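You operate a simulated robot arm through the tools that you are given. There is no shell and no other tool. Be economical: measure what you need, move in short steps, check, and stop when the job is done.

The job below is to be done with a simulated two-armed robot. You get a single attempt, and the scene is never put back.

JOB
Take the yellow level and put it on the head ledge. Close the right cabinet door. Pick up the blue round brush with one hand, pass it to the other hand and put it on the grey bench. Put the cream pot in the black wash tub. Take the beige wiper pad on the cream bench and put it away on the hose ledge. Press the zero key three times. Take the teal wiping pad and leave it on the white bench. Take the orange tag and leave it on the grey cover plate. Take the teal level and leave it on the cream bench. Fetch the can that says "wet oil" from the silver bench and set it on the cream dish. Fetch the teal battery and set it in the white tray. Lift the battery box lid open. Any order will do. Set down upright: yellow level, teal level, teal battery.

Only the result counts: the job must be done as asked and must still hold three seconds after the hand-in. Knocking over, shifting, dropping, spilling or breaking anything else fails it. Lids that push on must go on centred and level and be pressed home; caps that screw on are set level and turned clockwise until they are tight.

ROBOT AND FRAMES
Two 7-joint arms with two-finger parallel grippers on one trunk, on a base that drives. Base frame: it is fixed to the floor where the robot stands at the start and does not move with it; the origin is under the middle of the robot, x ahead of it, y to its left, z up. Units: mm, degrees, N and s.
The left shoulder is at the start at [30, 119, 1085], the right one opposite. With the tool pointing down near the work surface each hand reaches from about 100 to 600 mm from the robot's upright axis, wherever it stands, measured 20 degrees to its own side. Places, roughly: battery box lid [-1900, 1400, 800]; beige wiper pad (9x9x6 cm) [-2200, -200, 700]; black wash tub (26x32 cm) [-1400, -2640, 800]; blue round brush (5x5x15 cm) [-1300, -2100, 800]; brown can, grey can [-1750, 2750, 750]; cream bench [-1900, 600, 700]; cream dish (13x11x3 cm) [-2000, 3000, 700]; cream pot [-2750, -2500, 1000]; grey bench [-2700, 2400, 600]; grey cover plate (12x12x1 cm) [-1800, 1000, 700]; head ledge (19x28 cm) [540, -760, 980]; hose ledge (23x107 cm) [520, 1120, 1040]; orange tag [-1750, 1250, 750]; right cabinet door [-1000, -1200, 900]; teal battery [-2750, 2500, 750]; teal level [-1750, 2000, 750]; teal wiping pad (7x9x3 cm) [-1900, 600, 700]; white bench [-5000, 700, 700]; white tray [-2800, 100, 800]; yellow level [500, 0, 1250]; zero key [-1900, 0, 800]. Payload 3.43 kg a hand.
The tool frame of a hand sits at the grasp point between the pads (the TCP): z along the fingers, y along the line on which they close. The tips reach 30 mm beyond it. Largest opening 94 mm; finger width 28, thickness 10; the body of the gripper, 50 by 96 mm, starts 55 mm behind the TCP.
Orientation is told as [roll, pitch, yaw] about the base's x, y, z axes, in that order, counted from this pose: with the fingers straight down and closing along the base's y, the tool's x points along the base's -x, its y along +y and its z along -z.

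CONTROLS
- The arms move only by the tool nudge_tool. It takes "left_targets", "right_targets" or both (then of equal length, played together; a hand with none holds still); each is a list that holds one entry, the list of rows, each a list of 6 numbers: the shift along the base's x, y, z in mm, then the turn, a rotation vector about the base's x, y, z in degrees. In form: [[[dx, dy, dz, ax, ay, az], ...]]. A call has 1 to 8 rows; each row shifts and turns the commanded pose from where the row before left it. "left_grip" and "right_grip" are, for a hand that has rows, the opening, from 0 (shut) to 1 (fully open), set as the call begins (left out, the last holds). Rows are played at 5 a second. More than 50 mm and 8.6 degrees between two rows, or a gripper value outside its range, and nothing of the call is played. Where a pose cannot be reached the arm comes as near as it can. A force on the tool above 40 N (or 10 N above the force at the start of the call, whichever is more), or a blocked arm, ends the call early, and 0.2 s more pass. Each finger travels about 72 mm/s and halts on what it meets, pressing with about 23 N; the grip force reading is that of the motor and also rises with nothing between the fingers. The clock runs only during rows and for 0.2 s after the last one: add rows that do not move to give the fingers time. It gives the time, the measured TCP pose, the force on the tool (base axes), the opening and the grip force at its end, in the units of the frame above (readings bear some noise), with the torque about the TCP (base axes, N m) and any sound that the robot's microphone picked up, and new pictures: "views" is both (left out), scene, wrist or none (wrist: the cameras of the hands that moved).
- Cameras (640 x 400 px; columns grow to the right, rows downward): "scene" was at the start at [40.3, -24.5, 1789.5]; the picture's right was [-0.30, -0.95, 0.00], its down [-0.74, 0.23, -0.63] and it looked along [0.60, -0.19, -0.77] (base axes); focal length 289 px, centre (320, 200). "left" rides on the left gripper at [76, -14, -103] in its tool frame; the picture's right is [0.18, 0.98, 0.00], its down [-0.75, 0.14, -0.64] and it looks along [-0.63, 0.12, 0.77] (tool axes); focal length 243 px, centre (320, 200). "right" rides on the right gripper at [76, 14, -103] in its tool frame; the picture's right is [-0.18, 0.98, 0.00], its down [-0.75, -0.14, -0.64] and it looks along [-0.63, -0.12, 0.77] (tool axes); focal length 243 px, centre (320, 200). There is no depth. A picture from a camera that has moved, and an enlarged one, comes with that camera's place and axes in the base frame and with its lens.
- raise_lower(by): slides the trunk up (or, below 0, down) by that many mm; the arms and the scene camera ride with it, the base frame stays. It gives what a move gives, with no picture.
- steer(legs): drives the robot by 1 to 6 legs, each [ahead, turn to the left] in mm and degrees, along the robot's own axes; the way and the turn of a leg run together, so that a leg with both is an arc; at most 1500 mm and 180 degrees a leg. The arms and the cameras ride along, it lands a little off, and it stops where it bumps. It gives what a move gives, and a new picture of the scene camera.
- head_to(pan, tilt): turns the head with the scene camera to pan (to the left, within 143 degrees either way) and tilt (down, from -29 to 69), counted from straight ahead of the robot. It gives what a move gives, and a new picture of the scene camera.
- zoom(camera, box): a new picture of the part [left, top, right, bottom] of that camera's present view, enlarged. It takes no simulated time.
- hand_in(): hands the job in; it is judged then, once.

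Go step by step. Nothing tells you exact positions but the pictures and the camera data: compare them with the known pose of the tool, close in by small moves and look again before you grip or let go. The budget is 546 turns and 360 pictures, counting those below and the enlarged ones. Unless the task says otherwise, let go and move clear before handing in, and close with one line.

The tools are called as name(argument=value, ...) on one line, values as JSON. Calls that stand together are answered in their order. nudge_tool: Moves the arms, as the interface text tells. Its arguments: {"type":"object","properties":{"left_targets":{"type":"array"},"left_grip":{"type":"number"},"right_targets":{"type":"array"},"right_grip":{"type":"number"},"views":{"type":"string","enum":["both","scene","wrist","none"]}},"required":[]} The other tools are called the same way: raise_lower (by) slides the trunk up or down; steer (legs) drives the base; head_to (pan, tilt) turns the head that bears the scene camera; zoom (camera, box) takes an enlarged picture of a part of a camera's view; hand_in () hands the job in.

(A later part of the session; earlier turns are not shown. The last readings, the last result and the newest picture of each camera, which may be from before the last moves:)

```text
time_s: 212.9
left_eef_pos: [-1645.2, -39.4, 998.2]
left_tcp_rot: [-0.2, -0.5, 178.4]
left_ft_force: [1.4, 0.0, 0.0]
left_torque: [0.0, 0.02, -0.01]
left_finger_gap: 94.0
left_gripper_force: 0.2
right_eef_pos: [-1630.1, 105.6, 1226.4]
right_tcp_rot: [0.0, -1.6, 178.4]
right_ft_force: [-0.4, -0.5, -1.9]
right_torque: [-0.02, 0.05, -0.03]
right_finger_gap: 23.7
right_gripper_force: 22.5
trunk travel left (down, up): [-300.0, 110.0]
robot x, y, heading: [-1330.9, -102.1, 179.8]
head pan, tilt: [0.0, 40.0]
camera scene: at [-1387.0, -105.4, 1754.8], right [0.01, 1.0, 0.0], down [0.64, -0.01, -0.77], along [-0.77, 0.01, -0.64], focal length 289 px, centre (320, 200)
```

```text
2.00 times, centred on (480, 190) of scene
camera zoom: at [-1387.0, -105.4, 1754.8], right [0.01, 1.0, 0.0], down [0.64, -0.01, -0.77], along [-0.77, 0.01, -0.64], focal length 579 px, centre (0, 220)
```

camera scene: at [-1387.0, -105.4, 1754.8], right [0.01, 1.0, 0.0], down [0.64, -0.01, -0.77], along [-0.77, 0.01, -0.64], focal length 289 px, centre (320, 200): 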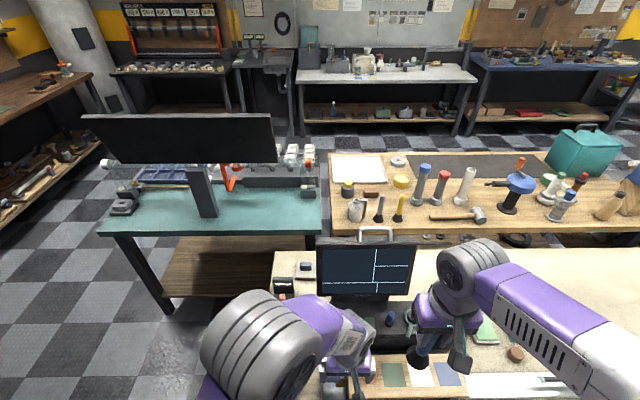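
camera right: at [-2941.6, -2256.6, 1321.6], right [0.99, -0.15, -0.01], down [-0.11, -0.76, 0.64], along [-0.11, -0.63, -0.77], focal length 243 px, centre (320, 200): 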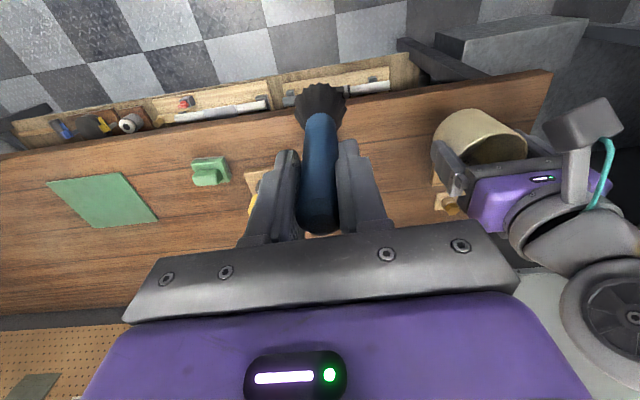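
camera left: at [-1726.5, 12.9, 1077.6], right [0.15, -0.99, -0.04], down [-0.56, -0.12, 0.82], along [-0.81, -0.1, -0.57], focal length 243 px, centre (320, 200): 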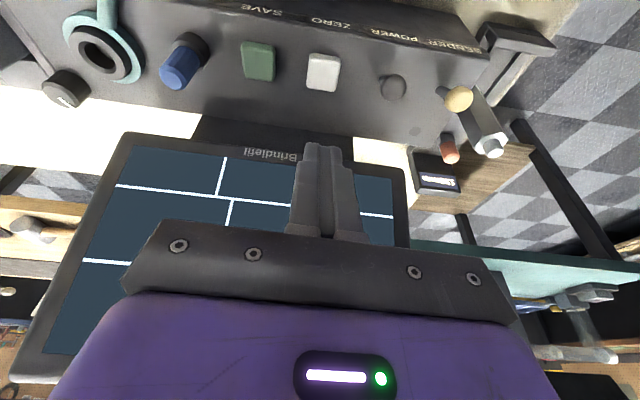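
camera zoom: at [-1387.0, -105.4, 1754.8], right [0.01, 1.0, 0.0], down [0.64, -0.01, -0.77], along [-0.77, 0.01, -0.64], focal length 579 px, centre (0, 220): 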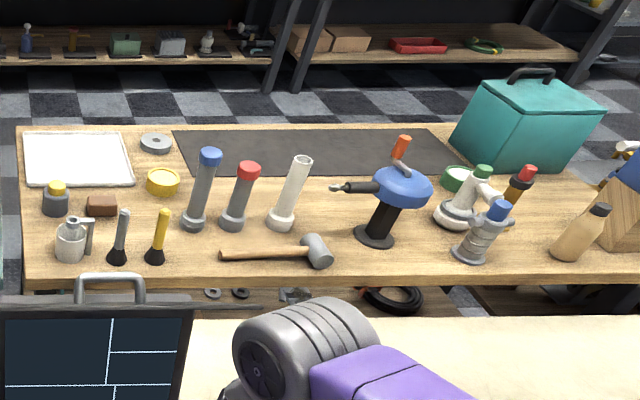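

The pad is the beige square with a blue-grey grip near (-2124, -156), best reached from the bench's south end. I drive around there.

steer(legs=[[-150, 0], [0, 90], [600, 0], [0, -90], [770, 0], [0, -90]])

head_to(pan=10, tilt=45)

```text
time_s: 232.5
left_eef_pos: [-1871.9, -404.6, 997.7]
left_tcp_rot: [-0.1, -0.4, 89.0]
left_ft_force: [0.6, 0.7, 0.6]
left_torque: [0.01, -0.01, 0.02]
left_finger_gap: 94.0
left_gripper_force: 0.0
right_eef_pos: [-1725.4, -420.6, 1226.2]
right_tcp_rot: [0.0, -1.5, 89.0]
right_ft_force: [0.7, 1.1, 0.0]
right_torque: [-0.04, 0.04, -0.01]
right_finger_gap: 23.9
right_gripper_force: 22.8
trunk travel left (down, up): [-300.0, 110.0]
robot x, y, heading: [-1929.2, -723.1, 90.1]
head pan, tilt: [0.0, 40.0]
camera scene: at [-1934.0, -668.7, 1754.7], right [1.0, 0.0, 0.0], down [0.0, -0.64, -0.77], along [0.0, 0.77, -0.64], focal length 289 px, centre (320, 200)
```

scene: 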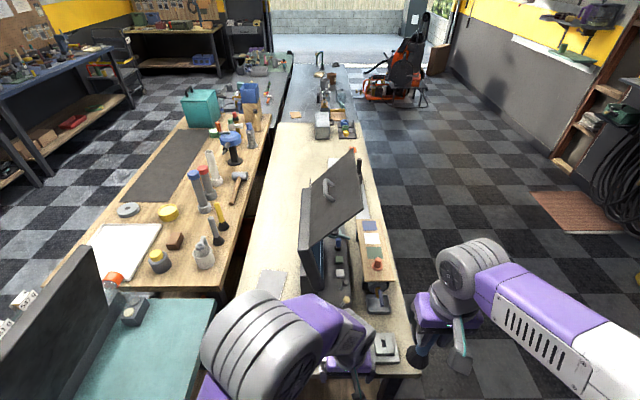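

```text
time_s: 233.2
left_eef_pos: [-1870.6, -406.8, 998.3]
left_tcp_rot: [0.0, -0.5, 89.0]
left_ft_force: [0.1, -0.4, 0.1]
left_torque: [-0.03, 0.01, 0.02]
left_finger_gap: 93.8
left_gripper_force: 0.1
right_eef_pos: [-1726.5, -418.8, 1225.9]
right_tcp_rot: [-0.1, -1.6, 89.0]
right_ft_force: [0.6, 0.5, -0.9]
right_torque: [-0.01, -0.01, -0.03]
right_finger_gap: 23.7
right_gripper_force: 23.2
trunk travel left (down, up): [-300.0, 110.0]
robot x, y, heading: [-1933.5, -726.4, 90.1]
head pan, tilt: [10.0, 45.0]
camera scene: at [-1948.2, -673.5, 1747.5], right [0.98, 0.18, 0.0], down [0.12, -0.7, -0.71], along [-0.12, 0.7, -0.71], focal length 289 px, centre (320, 200)
```

scene: 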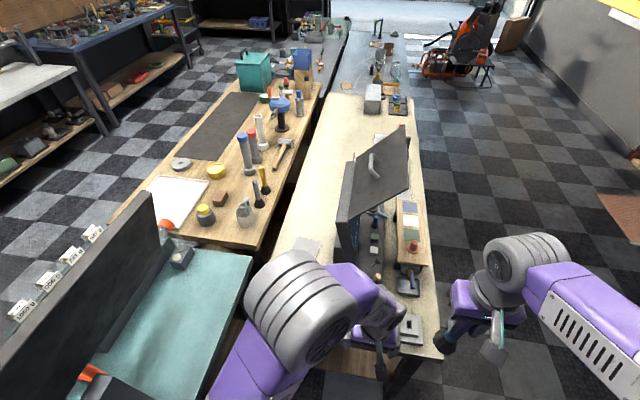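

I drive 120 mm closer and bring the left hand over the pad area.

steer(legs=[[120, 0]])

nudge_tool(left_targets=[[[-45, 0, 0, 0, 0, 0], [-45, 10, 0, 0, 0, 0], [-45, 15, 0, 0, 0, 0], [-45, 15, 0, 0, 0, 0], [-45, 15, 0, 0, 0, 0]]])

```text
time_s: 234.4
left_eef_pos: [-1870.8, -289.9, 998.5]
left_tcp_rot: [0.0, -0.4, 88.9]
left_ft_force: [-0.4, -0.2, 0.8]
left_torque: [0.01, -0.02, 0.02]
left_finger_gap: 94.0
left_gripper_force: 0.0
right_eef_pos: [-1725.6, -303.4, 1226.3]
right_tcp_rot: [0.0, -1.5, 89.0]
right_ft_force: [0.0, -0.2, -1.8]
right_torque: [-0.02, 0.01, 0.01]
right_finger_gap: 23.6
right_gripper_force: 23.1
trunk travel left (down, up): [-300.0, 110.0]
robot x, y, heading: [-1934.2, -606.5, 90.1]
head pan, tilt: [10.0, 45.0]
camera scene: at [-1948.3, -556.6, 1747.5], right [0.98, 0.17, 0.0], down [0.12, -0.7, -0.71], along [-0.12, 0.7, -0.71], focal length 289 px, centre (320, 200)
```

scene: 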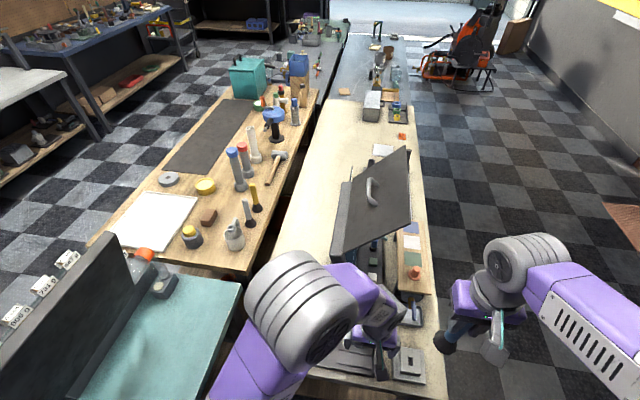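

```text
time_s: 235.6
left_eef_pos: [-2096.7, -232.4, 1000.4]
left_tcp_rot: [-0.1, -0.5, 88.9]
left_ft_force: [-1.1, 0.2, 0.0]
left_torque: [0.01, -0.03, -0.01]
left_finger_gap: 94.1
left_gripper_force: 0.0
right_eef_pos: [-1726.2, -302.6, 1226.8]
right_tcp_rot: [-0.1, -1.5, 88.9]
right_ft_force: [0.0, 0.0, -1.2]
right_torque: [0.0, 0.0, 0.0]
right_finger_gap: 23.7
right_gripper_force: 22.7
trunk travel left (down, up): [-300.0, 110.0]
robot x, y, heading: [-1930.7, -605.0, 89.9]
head pan, tilt: [10.0, 45.0]
camera scene: at [-1949.9, -556.7, 1747.4], right [0.98, 0.17, 0.0], down [0.12, -0.7, -0.71], along [-0.12, 0.7, -0.71], focal length 289 px, centre (320, 200)
camera left: at [-2084.3, -309.7, 1100.2], right [-0.99, -0.16, 0.0], down [-0.13, 0.75, 0.65], along [-0.1, 0.64, -0.76], focal length 243 px, centre (320, 200)
```

scene: 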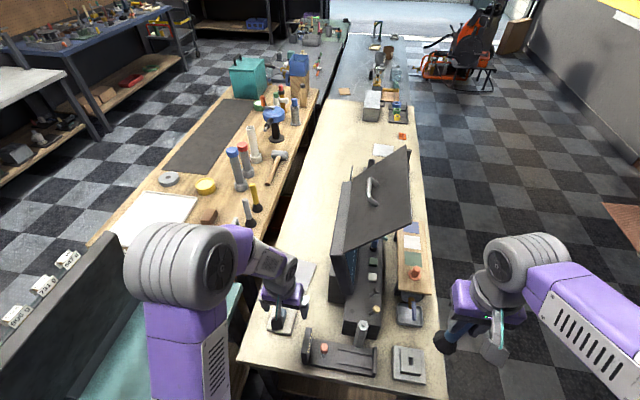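
left: 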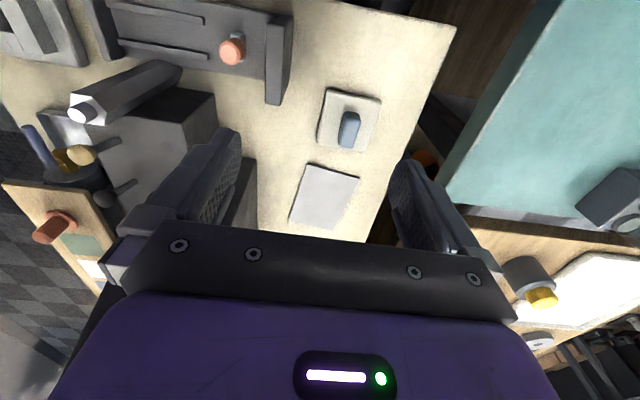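

The pad shows clearly: base centre (-2145, -175), its grip at about (-2143, -178) turned ~13°. I align over it and lower part way.

nudge_tool(left_targets=[[[-16, 18, -40, 0, 0, -5], [-15, 18, -40, 0, 0, -5], [-15, 18, -40, 0, 0, -3]]], views="wrist")

```text
time_s: 236.4
left_eef_pos: [-2143.3, -177.8, 877.5]
left_tcp_rot: [0.0, -0.4, 75.8]
left_ft_force: [0.0, 0.4, -0.8]
left_torque: [0.01, -0.01, 0.0]
left_finger_gap: 94.2
left_gripper_force: 0.1
right_eef_pos: [-1726.5, -303.1, 1226.6]
right_tcp_rot: [-0.2, -1.5, 88.9]
right_ft_force: [0.0, 0.4, -0.2]
right_torque: [0.01, -0.04, -0.01]
right_finger_gap: 23.8
right_gripper_force: 23.1
trunk travel left (down, up): [-300.0, 110.0]
robot x, y, heading: [-1934.9, -607.7, 90.0]
head pan, tilt: [10.0, 45.0]
camera left: at [-2148.0, -255.2, 978.6], right [-1.0, 0.06, 0.0], down [0.05, 0.76, 0.65], along [0.04, 0.65, -0.76], focal length 243 px, centre (320, 200)
```

left: 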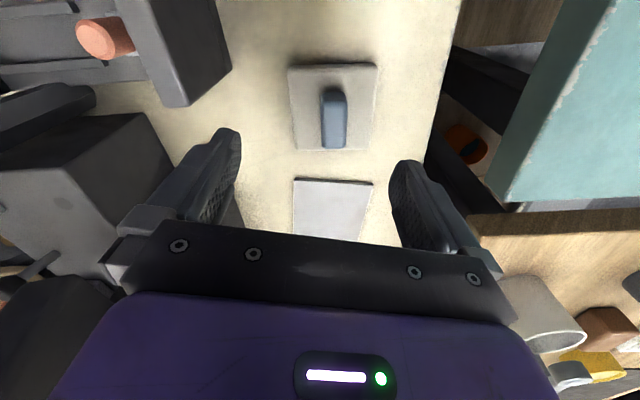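

I shift 12 mm in -x, narrow the opening, and lower onto the grip.

nudge_tool(left_targets=[[[-11, -4, -15, 0, 0, 0], [0, 0, -20, 0, 0, 0], [0, 0, -20, 0, 0, 0]]], left_grip=0.6, views="wrist")

```text
time_s: 237.2
left_eef_pos: [-2153.8, -184.1, 822.3]
left_tcp_rot: [0.0, -0.4, 75.8]
left_ft_force: [0.0, 0.2, 0.2]
left_torque: [0.01, -0.01, -0.03]
left_finger_gap: 56.5
left_gripper_force: 0.1
right_eef_pos: [-1726.0, -302.7, 1226.5]
right_tcp_rot: [0.1, -1.4, 88.9]
right_ft_force: [-0.1, 0.8, -0.8]
right_torque: [0.01, 0.01, 0.02]
right_finger_gap: 23.4
right_gripper_force: 22.3
trunk travel left (down, up): [-300.0, 110.0]
robot x, y, heading: [-1932.5, -603.5, 90.0]
head pan, tilt: [10.0, 45.0]
camera left: at [-2157.8, -260.9, 924.4], right [-1.0, 0.06, 0.0], down [0.05, 0.76, 0.65], along [0.04, 0.65, -0.76], focal length 243 px, centre (320, 200)
```

left: 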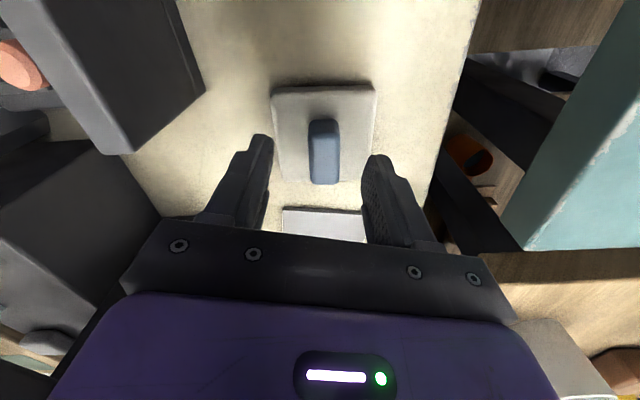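

Re-triangulating from three views: the grip is lower and further, at (-2155, -151, ~735). I move forward 33 mm and down.

nudge_tool(left_targets=[[[0, 16, -15, 0, 0, 0], [-1, 17, -20, 0, 0, 0], [0, 0, -20, 0, 0, 0]]], views="wrist")

```text
time_s: 238.0
left_eef_pos: [-2153.3, -150.6, 768.3]
left_tcp_rot: [0.1, -0.5, 75.9]
left_ft_force: [0.2, -0.4, -0.6]
left_torque: [0.0, -0.02, 0.0]
left_finger_gap: 56.2
left_gripper_force: 0.0
right_eef_pos: [-1725.3, -302.9, 1226.7]
right_tcp_rot: [0.0, -1.4, 88.8]
right_ft_force: [-0.2, 0.0, -0.8]
right_torque: [0.0, -0.03, 0.0]
right_finger_gap: 23.9
right_gripper_force: 22.9
trunk travel left (down, up): [-300.0, 110.0]
robot x, y, heading: [-1931.0, -605.8, 90.1]
head pan, tilt: [10.0, 45.0]
camera left: at [-2157.4, -228.3, 869.5], right [-1.0, 0.06, 0.0], down [0.05, 0.76, 0.65], along [0.04, 0.65, -0.76], focal length 243 px, centre (320, 200)
```

left: 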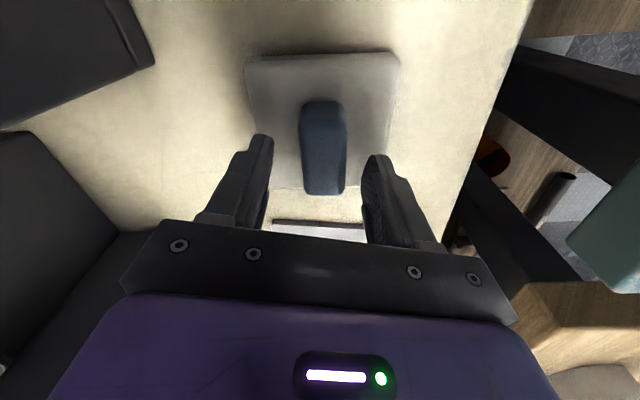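

nudge_tool(left_targets=[[[0, -2, -14, 0, 0, 0], [0, 0, -10, 0, 0, 0]]], views="wrist")

```text
time_s: 238.6
left_eef_pos: [-2153.0, -154.6, 751.7]
left_tcp_rot: [0.1, -0.3, 75.9]
left_ft_force: [2.1, -7.6, 24.9]
left_torque: [-0.33, 0.04, 0.02]
left_finger_gap: 56.4
left_gripper_force: 0.1
right_eef_pos: [-1725.8, -304.3, 1226.7]
right_tcp_rot: [-0.1, -1.7, 88.9]
right_ft_force: [0.3, 0.0, -0.7]
right_torque: [-0.01, -0.02, 0.01]
right_finger_gap: 23.8
right_gripper_force: 22.4
trunk travel left (down, up): [-300.0, 110.0]
robot x, y, heading: [-1936.2, -604.8, 90.2]
head pan, tilt: [10.0, 45.0]
stopped in row 2 (left hand): the force on the tool passed its limit at 49 N (the readings are from after the stop); the commanded pose is now the measured one
camera left: at [-2156.9, -230.6, 853.3], right [-1.0, 0.06, 0.0], down [0.05, 0.76, 0.65], along [0.04, 0.64, -0.76], focal length 243 px, centre (320, 200)
```

left: 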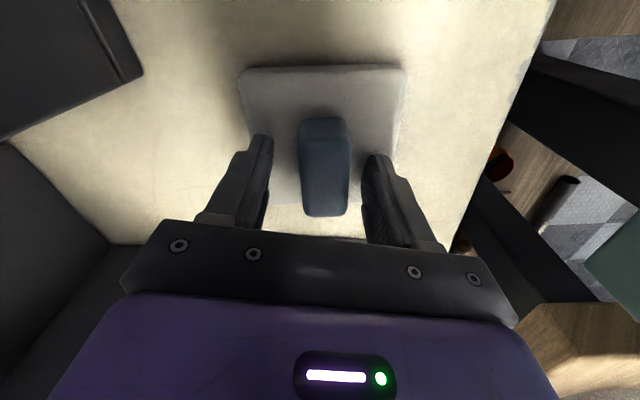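

The tips touch the pad's base. I lift 4 mm and close on the grip.

nudge_tool(left_targets=[[[0, 0, 4, 0, 0, 0], [0, 0, 0, 0, 0, 0], [0, 0, 0, 0, 0, 0], [0, 0, 0, 0, 0, 0]]], left_grip=0, views="none")

nudge_tool(left_targets=[[[0, 0, 20, 0, 0, 0], [0, 0, 40, 0, 0, 0], [0, 0, 40, 0, 0, 0]]], views="wrist")

```text
time_s: 239.6
left_eef_pos: [-2153.7, -152.7, 754.3]
left_tcp_rot: [0.1, -0.2, 75.8]
left_ft_force: [0.0, 0.0, -0.2]
left_torque: [0.0, -0.02, -0.01]
left_finger_gap: 29.7
left_gripper_force: 23.3
right_eef_pos: [-1725.2, -302.8, 1226.0]
right_tcp_rot: [0.1, -1.5, 88.9]
right_ft_force: [0.0, -0.1, -0.4]
right_torque: [0.01, 0.0, 0.0]
right_finger_gap: 23.7
right_gripper_force: 22.3
trunk travel left (down, up): [-300.0, 110.0]
robot x, y, heading: [-1933.5, -604.2, 89.8]
head pan, tilt: [10.0, 45.0]
```

```text
time_s: 240.4
left_eef_pos: [-2155.0, -154.3, 855.1]
left_tcp_rot: [0.0, -0.3, 75.9]
left_ft_force: [-0.8, -0.6, -0.2]
left_torque: [0.06, -0.02, 0.01]
left_finger_gap: 29.7
left_gripper_force: 23.2
right_eef_pos: [-1726.0, -303.7, 1226.7]
right_tcp_rot: [0.0, -1.5, 88.9]
right_ft_force: [0.5, -0.6, 0.6]
right_torque: [0.05, 0.0, 0.01]
right_finger_gap: 23.4
right_gripper_force: 22.7
trunk travel left (down, up): [-300.0, 110.0]
robot x, y, heading: [-1931.5, -605.1, 90.4]
head pan, tilt: [10.0, 45.0]
camera left: at [-2159.0, -230.8, 957.1], right [-1.0, 0.06, 0.0], down [0.05, 0.76, 0.65], along [0.04, 0.64, -0.76], focal length 243 px, centre (320, 200)
```

left: 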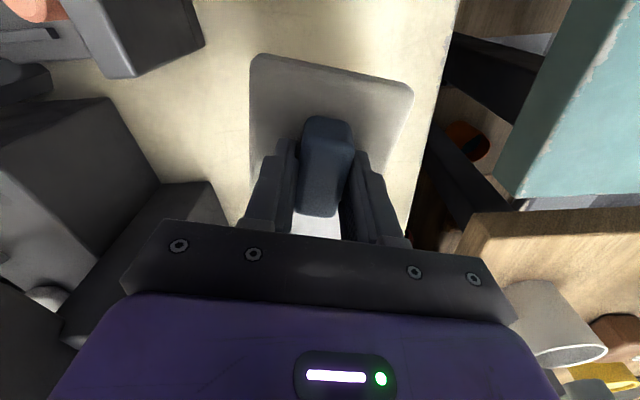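

Pad in hand. I lift it high, retract, and drive to the hose ledge on the far side.

nudge_tool(left_targets=[[[0, 0, 45, 0, 0, 0], [0, 0, 45, 0, 0, 0], [0, 0, 45, 0, 0, 0], [10, -25, 40, 0, 0, 0], [20, -40, 20, 0, 0, 0], [30, -40, 0, 0, 0, 0], [40, -30, 0, 0, 0, 0], [45, -15, 0, 0, 0, 0]]], views="none")

steer(legs=[[-150, 0], [0, -90], [700, 0], [0, 56], [1100, 0], [1050, 0]])

steer(legs=[[0, -56]])

head_to(pan=0, tilt=40)

```text
time_s: 242.2
left_eef_pos: [-2007.7, -302.1, 1047.4]
left_tcp_rot: [0.0, -0.3, 75.9]
left_ft_force: [0.4, 0.4, -0.8]
left_torque: [0.03, 0.02, 0.0]
left_finger_gap: 29.8
left_gripper_force: 22.9
right_eef_pos: [-1724.5, -303.5, 1225.9]
right_tcp_rot: [0.0, -1.5, 88.9]
right_ft_force: [-0.5, -0.1, -0.6]
right_torque: [-0.02, 0.02, 0.01]
right_finger_gap: 23.8
right_gripper_force: 23.1
trunk travel left (down, up): [-300.0, 110.0]
robot x, y, heading: [-1931.9, -608.0, 90.0]
head pan, tilt: [10.0, 45.0]
```

```text
time_s: 263.6
left_eef_pos: [161.9, 1247.6, 1046.8]
left_tcp_rot: [0.1, -0.3, 38.8]
left_ft_force: [-0.6, 0.2, -1.0]
left_torque: [0.0, 0.02, -0.01]
left_finger_gap: 29.6
left_gripper_force: 23.3
right_eef_pos: [388.5, 1074.6, 1227.6]
right_tcp_rot: [0.0, -1.4, 51.8]
right_ft_force: [-0.6, -0.7, -1.0]
right_torque: [0.01, 0.01, 0.0]
right_finger_gap: 23.9
right_gripper_force: 23.0
trunk travel left (down, up): [-300.0, 110.0]
robot x, y, heading: [41.7, 958.1, 52.7]
head pan, tilt: [10.0, 45.0]
camera scene: at [57.9, 1005.3, 1747.4], right [0.89, -0.46, 0.0], down [-0.32, -0.63, -0.71], along [0.32, 0.63, -0.71], focal length 289 px, centre (320, 200)
```

scene: 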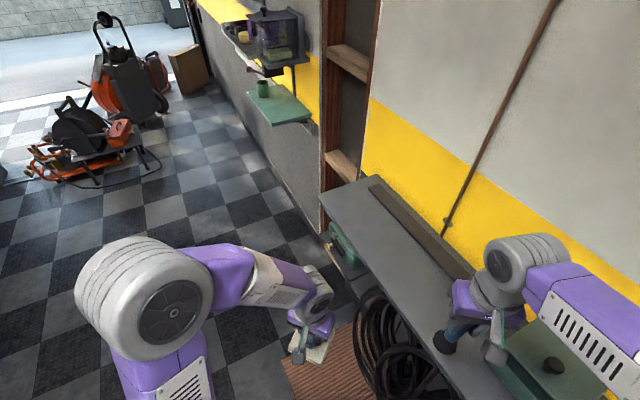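

```text
time_s: 266.5
left_eef_pos: [348.5, 1018.5, 1046.6]
left_tcp_rot: [0.0, -0.3, -17.4]
left_ft_force: [0.1, -0.5, -0.8]
left_torque: [-0.03, -0.02, -0.04]
left_finger_gap: 29.6
left_gripper_force: 23.1
right_eef_pos: [331.7, 736.5, 1226.5]
right_tcp_rot: [-0.1, -1.6, -4.4]
right_ft_force: [-0.3, 0.4, -0.3]
right_torque: [0.03, 0.01, -0.02]
right_finger_gap: 23.9
right_gripper_force: 22.9
trunk travel left (down, up): [-300.0, 110.0]
robot x, y, heading: [40.0, 960.5, -3.4]
head pan, tilt: [10.0, 45.0]
camera scene: at [89.6, 967.7, 1747.5], right [0.12, -0.99, 0.0], down [-0.7, -0.08, -0.71], along [0.7, 0.08, -0.71], focal length 289 px, centre (320, 200)
```

scene: 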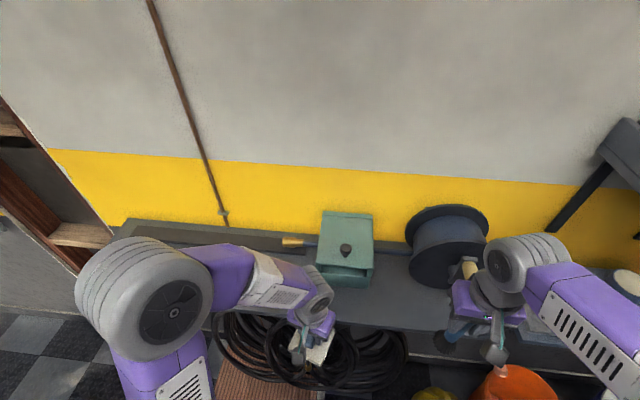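

```text
time_s: 267.2
left_eef_pos: [348.7, 1018.8, 1046.2]
left_tcp_rot: [-0.1, -0.3, -17.4]
left_ft_force: [0.5, 0.5, -0.8]
left_torque: [0.01, 0.02, -0.02]
left_finger_gap: 29.4
left_gripper_force: 23.1
right_eef_pos: [331.6, 734.5, 1227.2]
right_tcp_rot: [0.1, -1.5, -4.4]
right_ft_force: [-0.4, 0.1, -0.8]
right_torque: [-0.01, 0.0, 0.0]
right_finger_gap: 23.8
right_gripper_force: 23.2
trunk travel left (down, up): [-300.0, 110.0]
robot x, y, heading: [42.9, 958.8, -3.0]
head pan, tilt: [0.0, 40.0]
camera scene: at [93.8, 953.6, 1754.7], right [-0.06, -1.0, 0.0], down [-0.64, 0.04, -0.77], along [0.76, -0.04, -0.64], focal length 289 px, centre (320, 200)
```

scene: 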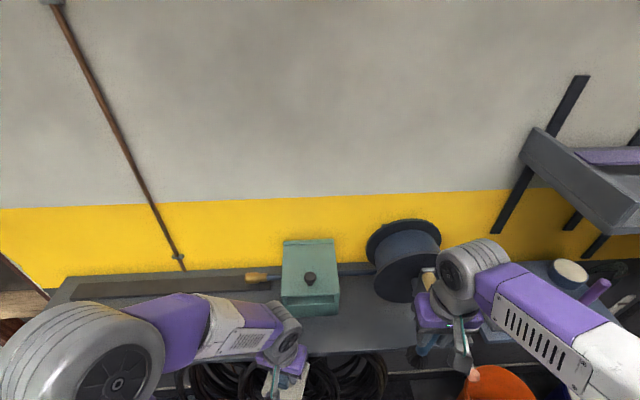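

The hose ledge (z≈1040, front edge x≈407) has free space to the left of the green box. I check the pad in the left hand and move it over about (468, 1150).

nudge_tool(left_targets=[[[0, 25, 35, 0, 0, 0], [5, 30, 35, 0, 0, 0], [25, 30, 20, 0, 0, 0], [30, 30, 0, 0, 0, 5], [30, 20, 0, 0, 0, 5]]])

```text
time_s: 268.4
left_eef_pos: [440.1, 1154.4, 1137.4]
left_tcp_rot: [0.0, -0.3, -7.4]
left_ft_force: [1.3, 0.4, -1.0]
left_torque: [-0.01, 0.0, 0.01]
left_finger_gap: 25.1
left_gripper_force: 23.1
right_eef_pos: [333.2, 735.8, 1225.4]
right_tcp_rot: [0.0, -1.5, -4.3]
right_ft_force: [-0.5, -0.5, -1.2]
right_torque: [0.01, 0.03, -0.04]
right_finger_gap: 23.4
right_gripper_force: 22.7
trunk travel left (down, up): [-300.0, 110.0]
robot x, y, heading: [40.9, 954.1, -3.0]
head pan, tilt: [0.0, 40.0]
camera scene: at [95.6, 953.6, 1754.6], right [-0.06, -1.0, 0.0], down [-0.64, 0.04, -0.77], along [0.76, -0.04, -0.64], focal length 289 px, centre (320, 200)
camera left: at [362.8, 1152.1, 1239.3], right [-0.06, 1.0, 0.0], down [0.76, 0.04, 0.65], along [0.64, 0.03, -0.76], focal length 243 px, centre (320, 200)
```

scene: 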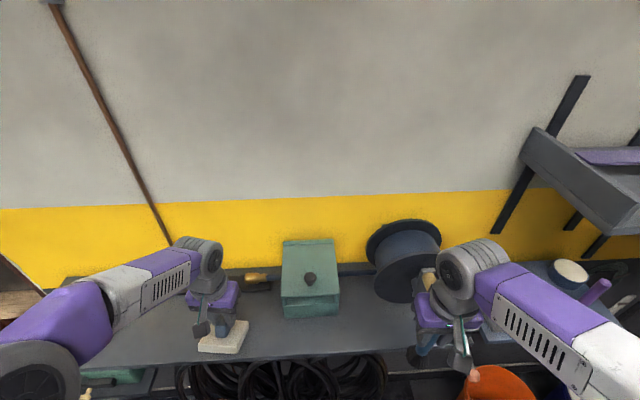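
left: 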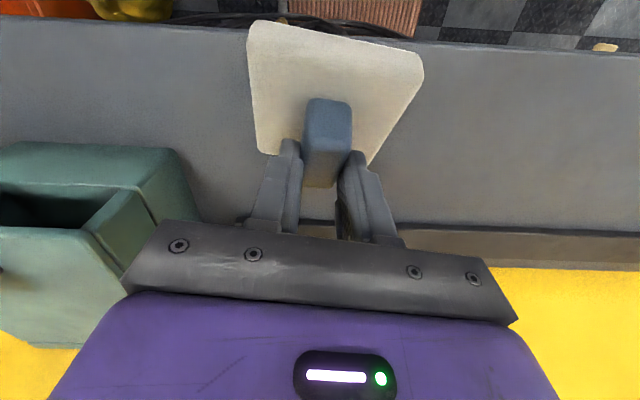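

The pad swings a little in the grip. I move it 70 mm further over the ledge and lower gently.

nudge_tool(left_targets=[[[25, 0, 0, 0, 0, 0], [25, 0, 0, 0, 0, 0], [22, 0, -10, 0, 0, 0], [0, 0, -15, 0, 0, 0]]], views="wrist")

zoom(camera="scene", box=[140, 230, 340, 380])

```text
time_s: 269.4
left_eef_pos: [506.8, 1152.3, 1114.9]
left_tcp_rot: [0.0, -0.8, -7.4]
left_ft_force: [-5.2, 1.3, 31.0]
left_torque: [0.11, -0.34, 0.09]
left_finger_gap: 25.7
left_gripper_force: 23.6
right_eef_pos: [326.9, 735.2, 1227.9]
right_tcp_rot: [0.0, -1.7, -4.3]
right_ft_force: [-0.3, 0.4, -0.8]
right_torque: [0.0, -0.02, 0.0]
right_finger_gap: 23.5
right_gripper_force: 23.2
trunk travel left (down, up): [-300.0, 110.0]
robot x, y, heading: [40.1, 957.8, -3.4]
head pan, tilt: [0.0, 40.0]
camera left: at [429.4, 1149.6, 1215.9], right [-0.06, 1.0, 0.0], down [0.76, 0.04, 0.65], along [0.65, 0.03, -0.76], focal length 243 px, centre (320, 200)
```

left: 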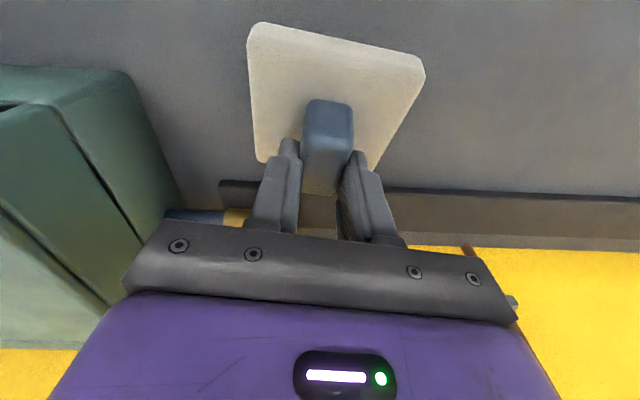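

```text
2.67 times, centred on (240, 305) of scene
camera zoom: at [88.0, 953.0, 1755.3], right [-0.06, -1.0, 0.0], down [-0.64, 0.04, -0.77], along [0.77, -0.04, -0.64], focal length 772 px, centre (533, -80)
```

zoom: 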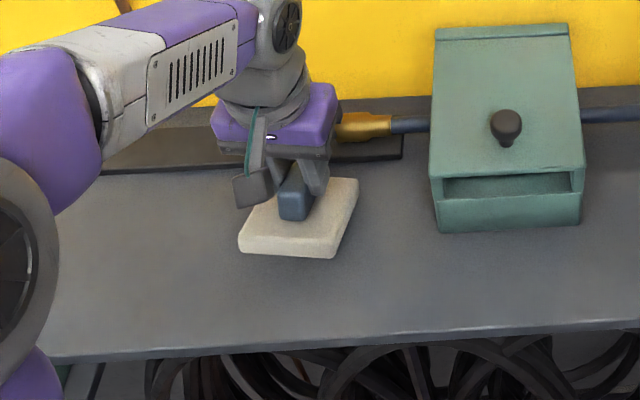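

Contact, but the pad's rear edge is close to the bar at the back. I lift slightly, shift 20 mm toward the front, and set down again.

nudge_tool(left_targets=[[[0, 0, 8, 0, 0, 0], [-20, 0, 0, 0, 0, 0], [0, 0, 0, 0, 0, 0]]], views="scene")

zoom(camera="scene", box=[170, 260, 290, 350])

```text
time_s: 270.2
left_eef_pos: [491.3, 1153.1, 1119.7]
left_tcp_rot: [-0.1, -0.2, -7.4]
left_ft_force: [0.7, 0.0, -1.0]
left_torque: [-0.02, 0.01, 0.0]
left_finger_gap: 25.3
left_gripper_force: 23.5
right_eef_pos: [331.5, 734.7, 1225.9]
right_tcp_rot: [0.1, -1.5, -4.4]
right_ft_force: [0.3, -0.8, -0.5]
right_torque: [-0.02, -0.01, 0.02]
right_finger_gap: 23.5
right_gripper_force: 23.0
trunk travel left (down, up): [-300.0, 110.0]
robot x, y, heading: [42.0, 961.5, -3.1]
head pan, tilt: [0.0, 40.0]
camera scene: at [95.2, 953.4, 1754.6], right [-0.06, -1.0, 0.0], down [-0.64, 0.04, -0.77], along [0.76, -0.04, -0.64], focal length 289 px, centre (320, 200)
```

scene: 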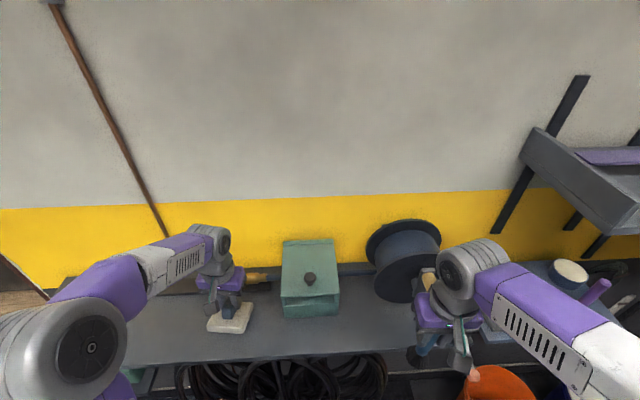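

```text
4.44 times, centred on (230, 305) of scene
camera zoom: at [95.2, 953.4, 1754.6], right [-0.06, -1.0, 0.0], down [-0.64, 0.04, -0.77], along [0.76, -0.04, -0.64], focal length 1286 px, centre (720, -267)
```

zoom: 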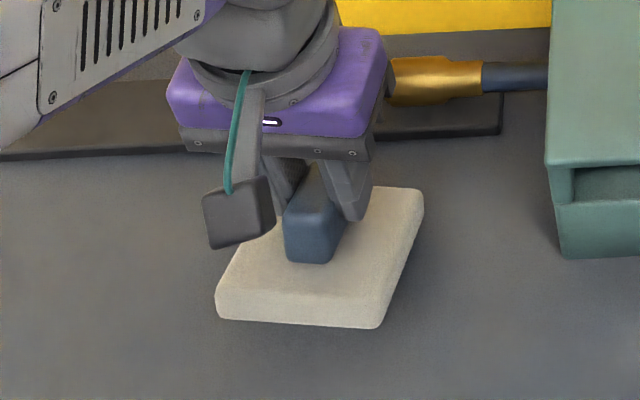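

nudge_tool(left_targets=[[[0, 0, -5, 0, 0, 0], [0, 0, -4, 0, 0, 0]]], views="none")

nudge_tool(left_targets=[[[0, 0, -3, 0, 0, 0], [0, 0, -3, 0, 0, 0]]], views="none")

```text
time_s: 270.8
left_eef_pos: [490.5, 1153.0, 1113.8]
left_tcp_rot: [0.0, -0.8, -7.4]
left_ft_force: [-3.1, 1.5, 23.5]
left_torque: [-0.08, -0.28, -0.01]
left_finger_gap: 25.2
left_gripper_force: 22.9
right_eef_pos: [328.9, 734.8, 1227.3]
right_tcp_rot: [0.0, -1.6, -4.4]
right_ft_force: [0.3, -0.3, -0.9]
right_torque: [0.0, -0.01, -0.01]
right_finger_gap: 23.9
right_gripper_force: 22.4
trunk travel left (down, up): [-300.0, 110.0]
robot x, y, heading: [44.6, 959.9, -3.1]
head pan, tilt: [0.0, 40.0]
```

```text
time_s: 271.4
left_eef_pos: [488.5, 1152.7, 1106.2]
left_tcp_rot: [0.0, -0.5, -7.5]
left_ft_force: [-9.6, 0.4, 25.5]
left_torque: [-0.06, -0.17, -0.06]
left_finger_gap: 25.8
left_gripper_force: 23.2
right_eef_pos: [329.3, 734.4, 1227.2]
right_tcp_rot: [0.0, -1.5, -4.4]
right_ft_force: [-0.4, 0.0, -0.8]
right_torque: [0.02, 0.02, -0.02]
right_finger_gap: 23.7
right_gripper_force: 23.0
trunk travel left (down, up): [-300.0, 110.0]
robot x, y, heading: [42.2, 956.9, -3.5]
head pan, tilt: [0.0, 40.0]
```

It rests on the ledge. I let go, rise and check.

nudge_tool(left_targets=[[[0, 0, 1, 0, 0, 0], [0, 0, 0, 0, 0, 0], [0, 0, 0, 0, 0, 0], [0, 0, 0, 0, 0, 0]]], left_grip=1, views="none")

nudge_tool(left_targets=[[[0, 0, 30, 0, 0, 0], [0, 0, 40, 0, 0, 0], [-30, 0, 20, 0, 0, 0], [-45, 0, 0, 0, 0, 0], [-45, -10, 0, 0, 0, 0]]])

zoom(camera="scene", box=[140, 240, 360, 380])

```text
time_s: 272.4
left_eef_pos: [490.6, 1153.3, 1105.3]
left_tcp_rot: [0.0, -0.4, -7.3]
left_ft_force: [-0.3, -0.4, 0.3]
left_torque: [0.0, 0.0, -0.01]
left_finger_gap: 94.0
left_gripper_force: 0.1
right_eef_pos: [330.9, 734.9, 1227.2]
right_tcp_rot: [-0.1, -1.6, -4.4]
right_ft_force: [-0.8, 0.3, -1.4]
right_torque: [-0.01, 0.01, -0.02]
right_finger_gap: 23.6
right_gripper_force: 23.3
trunk travel left (down, up): [-300.0, 110.0]
robot x, y, heading: [39.8, 958.6, -3.0]
head pan, tilt: [0.0, 40.0]
```

```text
time_s: 273.6
left_eef_pos: [370.8, 1141.2, 1196.4]
left_tcp_rot: [0.1, -0.4, -7.4]
left_ft_force: [-0.2, 0.6, -0.4]
left_torque: [-0.03, -0.02, 0.0]
left_finger_gap: 94.2
left_gripper_force: 0.0
right_eef_pos: [329.5, 734.9, 1226.2]
right_tcp_rot: [0.0, -1.5, -4.4]
right_ft_force: [0.2, 0.0, -0.4]
right_torque: [0.01, -0.06, 0.02]
right_finger_gap: 23.5
right_gripper_force: 23.1
trunk travel left (down, up): [-300.0, 110.0]
robot x, y, heading: [39.2, 956.9, -3.3]
head pan, tilt: [0.0, 40.0]
camera scene: at [92.1, 953.3, 1754.8], right [-0.06, -1.0, 0.0], down [-0.64, 0.04, -0.77], along [0.77, -0.04, -0.64], focal length 289 px, centre (320, 200)
camera left: at [291.9, 1138.5, 1298.0], right [-0.06, 1.0, 0.0], down [0.76, 0.04, 0.65], along [0.65, 0.04, -0.76], focal length 243 px, centre (320, 200)
```

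scene: 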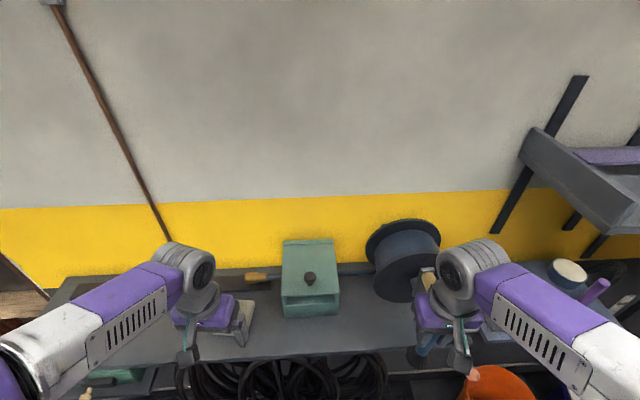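
left: 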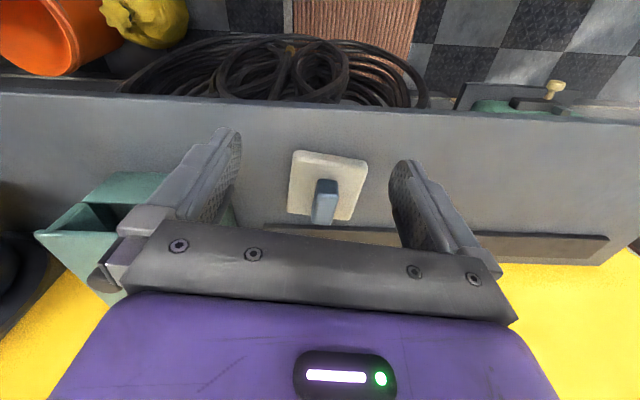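

```text
2.86 times, centred on (250, 310) of scene
camera zoom: at [92.1, 953.3, 1754.8], right [-0.06, -1.0, 0.0], down [-0.64, 0.04, -0.77], along [0.77, -0.04, -0.64], focal length 827 px, centre (520, -114)
```

zoom: 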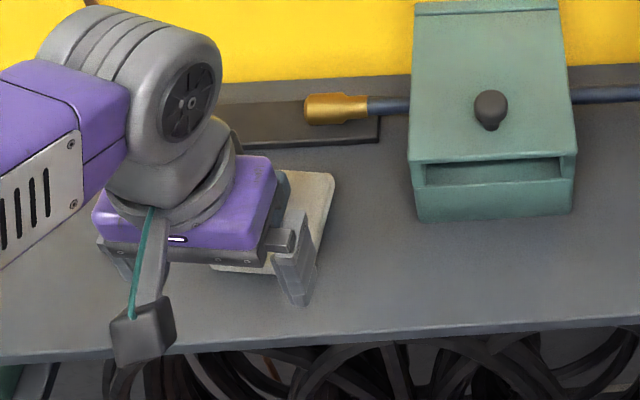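

The pad lies flat on the hose ledge. Now I drive to the front of the benches near y≈1150 for the tag, the plate and the battery box.

steer(legs=[[-150, 0], [0, 172], [1120, 0], [0, 11]])

head_to(pan=0, tilt=40)

```text
time_s: 288.1
left_eef_pos: [-1541.4, 988.8, 1196.4]
left_tcp_rot: [0.0, -0.4, 175.6]
left_ft_force: [-0.2, 0.8, 0.1]
left_torque: [0.01, 0.0, 0.01]
left_finger_gap: 94.2
left_gripper_force: 0.0
right_eef_pos: [-1523.7, 1396.2, 1227.6]
right_tcp_rot: [0.0, -1.5, 178.7]
right_ft_force: [-0.1, 0.0, -0.2]
right_torque: [0.01, 0.0, -0.01]
right_finger_gap: 23.7
right_gripper_force: 23.2
trunk travel left (down, up): [-300.0, 110.0]
robot x, y, heading: [-1222.0, 1189.9, 180.0]
head pan, tilt: [0.0, 40.0]
camera scene: at [-1279.6, 1187.4, 1754.7], right [0.0, 1.0, 0.0], down [0.64, 0.0, -0.77], along [-0.77, 0.0, -0.64], focal length 289 px, centre (320, 200)
```

scene: 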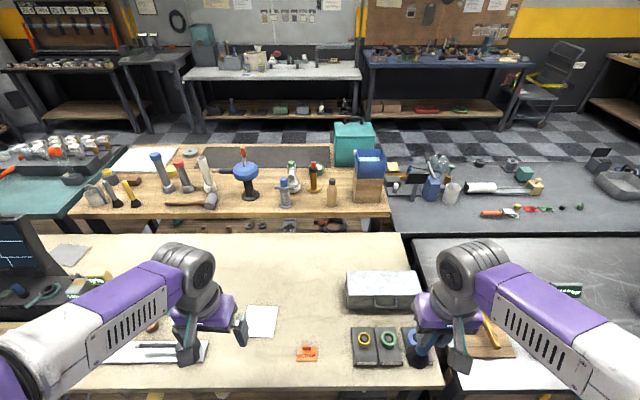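

```text
time_s: 288.7
left_eef_pos: [-1543.1, 988.0, 1195.9]
left_tcp_rot: [-0.1, -0.5, 175.6]
left_ft_force: [0.2, -0.2, 0.5]
left_torque: [0.0, 0.02, 0.01]
left_finger_gap: 94.0
left_gripper_force: 0.1
right_eef_pos: [-1523.6, 1396.9, 1226.6]
right_tcp_rot: [0.0, -1.4, 178.6]
right_ft_force: [-0.7, 0.1, -1.7]
right_torque: [-0.04, 0.01, -0.01]
right_finger_gap: 23.9
right_gripper_force: 23.0
trunk travel left (down, up): [-300.0, 110.0]
robot x, y, heading: [-1220.3, 1188.7, 180.0]
head pan, tilt: [0.0, 40.0]
camera scene: at [-1279.6, 1187.4, 1754.7], right [0.0, 1.0, 0.0], down [0.64, 0.0, -0.77], along [-0.77, 0.0, -0.64], focal length 289 px, centre (320, 200)
```

scene: 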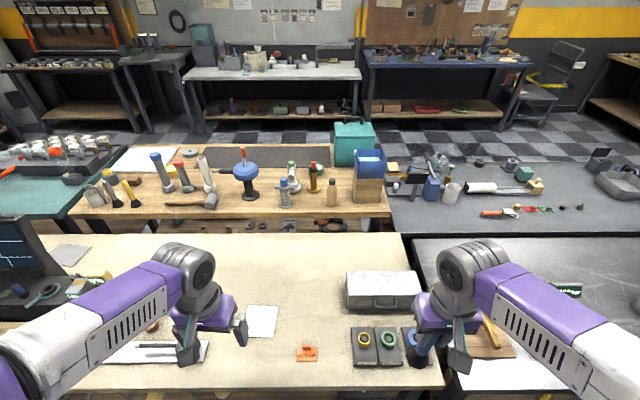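

I zoom on the tag, the plate and the battery box.

zoom(camera="scene", box=[230, 260, 430, 390])

zoom(camera="scene", box=[380, 140, 640, 300])

```text
3.08 times, centred on (330, 325) of scene
camera zoom: at [-1279.6, 1187.4, 1754.7], right [0.0, 1.0, 0.0], down [0.64, 0.0, -0.77], along [-0.77, 0.0, -0.64], focal length 890 px, centre (289, -185)
```

zoom: 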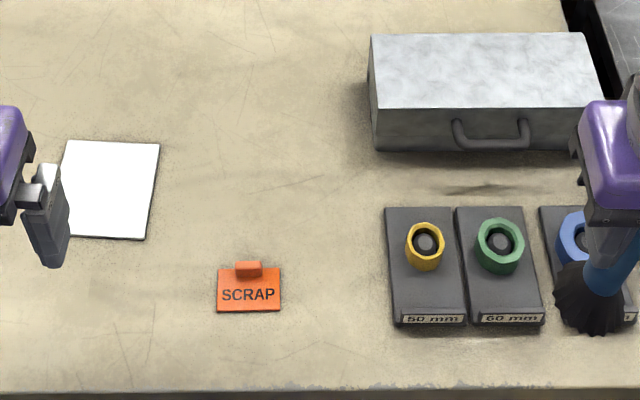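

```text
2.46 times, centred on (510, 220) of scene
camera zoom: at [-1279.6, 1187.4, 1754.7], right [0.0, 1.0, 0.0], down [0.64, 0.0, -0.77], along [-0.77, 0.0, -0.64], focal length 712 px, centre (-148, 151)
```

zoom: 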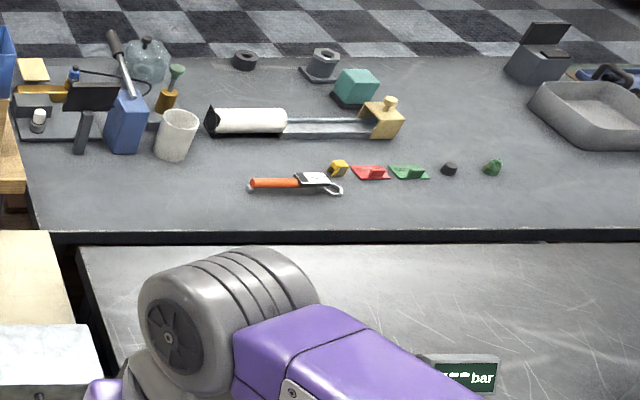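

I bring the left hand over the tag for a wrist view.

nudge_tool(left_targets=[[[-20, 20, -40, 0, 0, 0], [-20, 20, -40, 0, 0, 0], [-20, 20, -40, 0, 0, 0], [-20, 20, -40, 0, 0, 0], [-20, 20, -40, 0, 0, 0], [-20, 25, -30, 0, 0, 0]]])

```text
time_s: 290.1
left_eef_pos: [-1662.8, 1113.4, 966.4]
left_tcp_rot: [0.1, -0.4, 175.6]
left_ft_force: [-0.5, 0.9, 0.1]
left_torque: [-0.02, -0.02, 0.03]
left_finger_gap: 93.9
left_gripper_force: 0.0
right_eef_pos: [-1524.3, 1397.5, 1226.1]
right_tcp_rot: [0.0, -1.5, 178.6]
right_ft_force: [-0.2, 0.3, -1.6]
right_torque: [-0.03, -0.04, -0.01]
right_finger_gap: 23.6
right_gripper_force: 22.8
trunk travel left (down, up): [-300.0, 110.0]
robot x, y, heading: [-1221.0, 1188.3, 179.7]
head pan, tilt: [0.0, 40.0]
camera scene: at [-1280.8, 1188.6, 1754.7], right [0.0, 1.0, 0.0], down [0.64, 0.0, -0.77], along [-0.77, 0.0, -0.64], focal length 289 px, centre (320, 200)
camera left: at [-1585.8, 1123.2, 1067.7], right [0.11, -0.99, 0.0], down [-0.76, -0.08, 0.65], along [-0.64, -0.07, -0.76], focal length 243 px, centre (320, 200)
```

scene: 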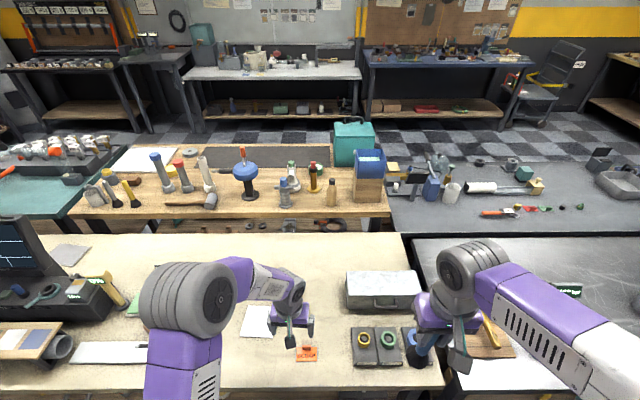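
left: 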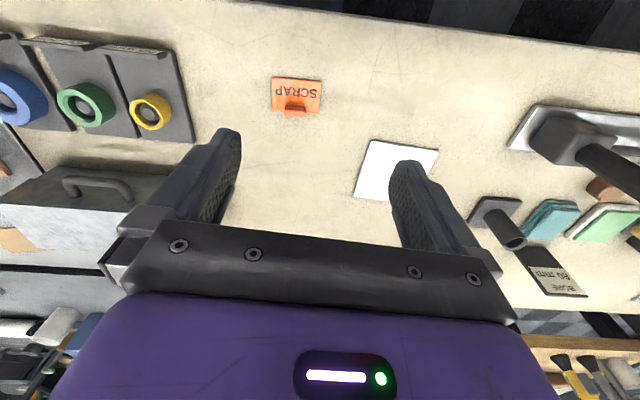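

zoom(camera="left", box=[340, 80, 640, 320])

zoom(camera="left", box=[230, 50, 390, 150])

```text
1.67 times, centred on (490, 200) of left
camera zoom: at [-1585.8, 1123.2, 1067.7], right [0.11, -0.99, 0.0], down [-0.76, -0.08, 0.65], along [-0.64, -0.07, -0.76], focal length 404 px, centre (37, 200)
```

zoom: 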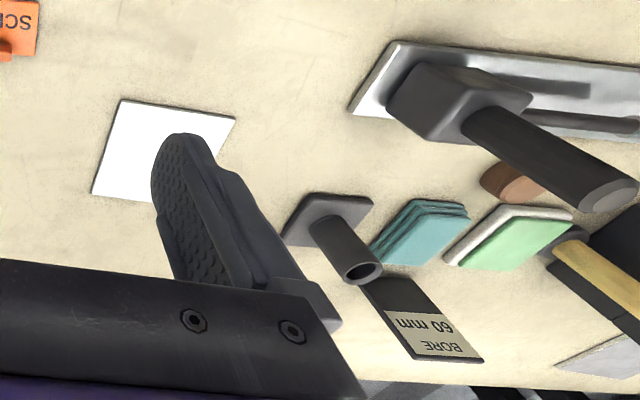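

```text
4.00 times, centred on (310, 100) of left
camera zoom: at [-1585.8, 1123.2, 1067.7], right [0.11, -0.99, 0.0], down [-0.76, -0.08, 0.65], along [-0.64, -0.07, -0.76], focal length 970 px, centre (360, 600)
```

zoom: 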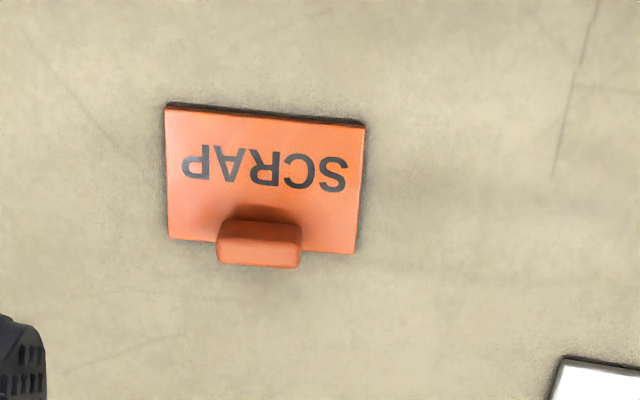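

The white-looking 12×12 plate is the cover plate, centre (-1818, 964); the tag's tab is at about (-1713, 1144). I move over the tab and lower.

nudge_tool(left_targets=[[[-17, 10, -45, 0, 0, 2], [-17, 10, -45, 0, 0, 0], [-16, 10, -45, 0, 0, 0]]], left_grip=0.6, views="wrist")

```text
time_s: 290.9
left_eef_pos: [-1714.7, 1143.0, 831.0]
left_tcp_rot: [0.1, -0.3, 177.6]
left_ft_force: [-0.4, 0.2, -0.4]
left_torque: [0.02, -0.03, -0.02]
left_finger_gap: 56.1
left_gripper_force: 0.1
right_eef_pos: [-1523.8, 1397.0, 1225.1]
right_tcp_rot: [0.1, -1.4, 178.7]
right_ft_force: [-0.5, 0.5, -0.3]
right_torque: [0.03, -0.02, 0.0]
right_finger_gap: 23.5
right_gripper_force: 23.3
trunk travel left (down, up): [-300.0, 110.0]
robot x, y, heading: [-1221.1, 1192.3, 179.7]
head pan, tilt: [0.0, 40.0]
camera left: at [-1637.4, 1155.1, 932.4], right [0.14, -0.99, 0.0], down [-0.75, -0.11, 0.65], along [-0.64, -0.09, -0.76], focal length 243 px, centre (320, 200)
```

left: 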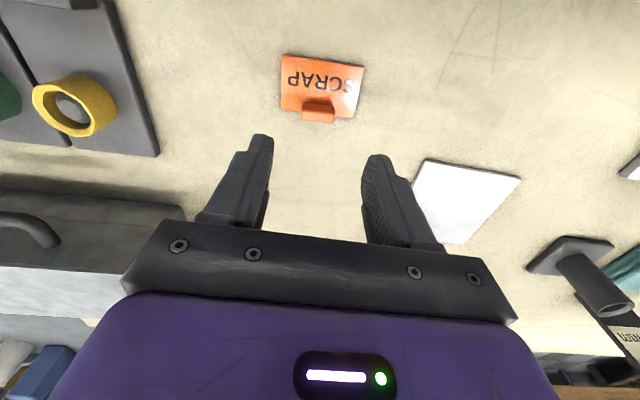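

nudge_tool(left_targets=[[[-3, 1, -40, 0, 0, 0], [-1, 1, -38, 0, 0, 0]]], views="wrist")

```text
time_s: 291.5
left_eef_pos: [-1717.6, 1146.7, 752.1]
left_tcp_rot: [-0.1, -0.4, 177.6]
left_ft_force: [1.2, -0.9, 0.2]
left_torque: [0.03, 0.02, 0.02]
left_finger_gap: 56.4
left_gripper_force: 0.1
right_eef_pos: [-1523.9, 1396.3, 1225.9]
right_tcp_rot: [-0.1, -1.5, 178.8]
right_ft_force: [0.3, -0.2, -0.8]
right_torque: [0.02, 0.03, 0.02]
right_finger_gap: 23.7
right_gripper_force: 22.9
trunk travel left (down, up): [-300.0, 110.0]
robot x, y, heading: [-1222.5, 1190.3, 179.5]
head pan, tilt: [0.0, 40.0]
camera left: at [-1639.6, 1158.5, 854.9], right [0.14, -0.99, 0.0], down [-0.75, -0.11, 0.65], along [-0.64, -0.09, -0.76], focal length 243 px, centre (320, 200)
```

left: 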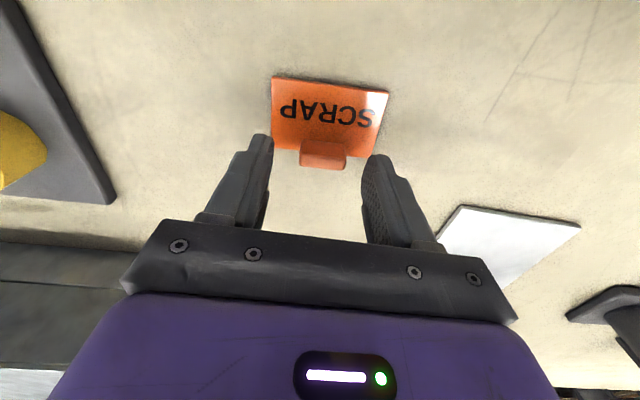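

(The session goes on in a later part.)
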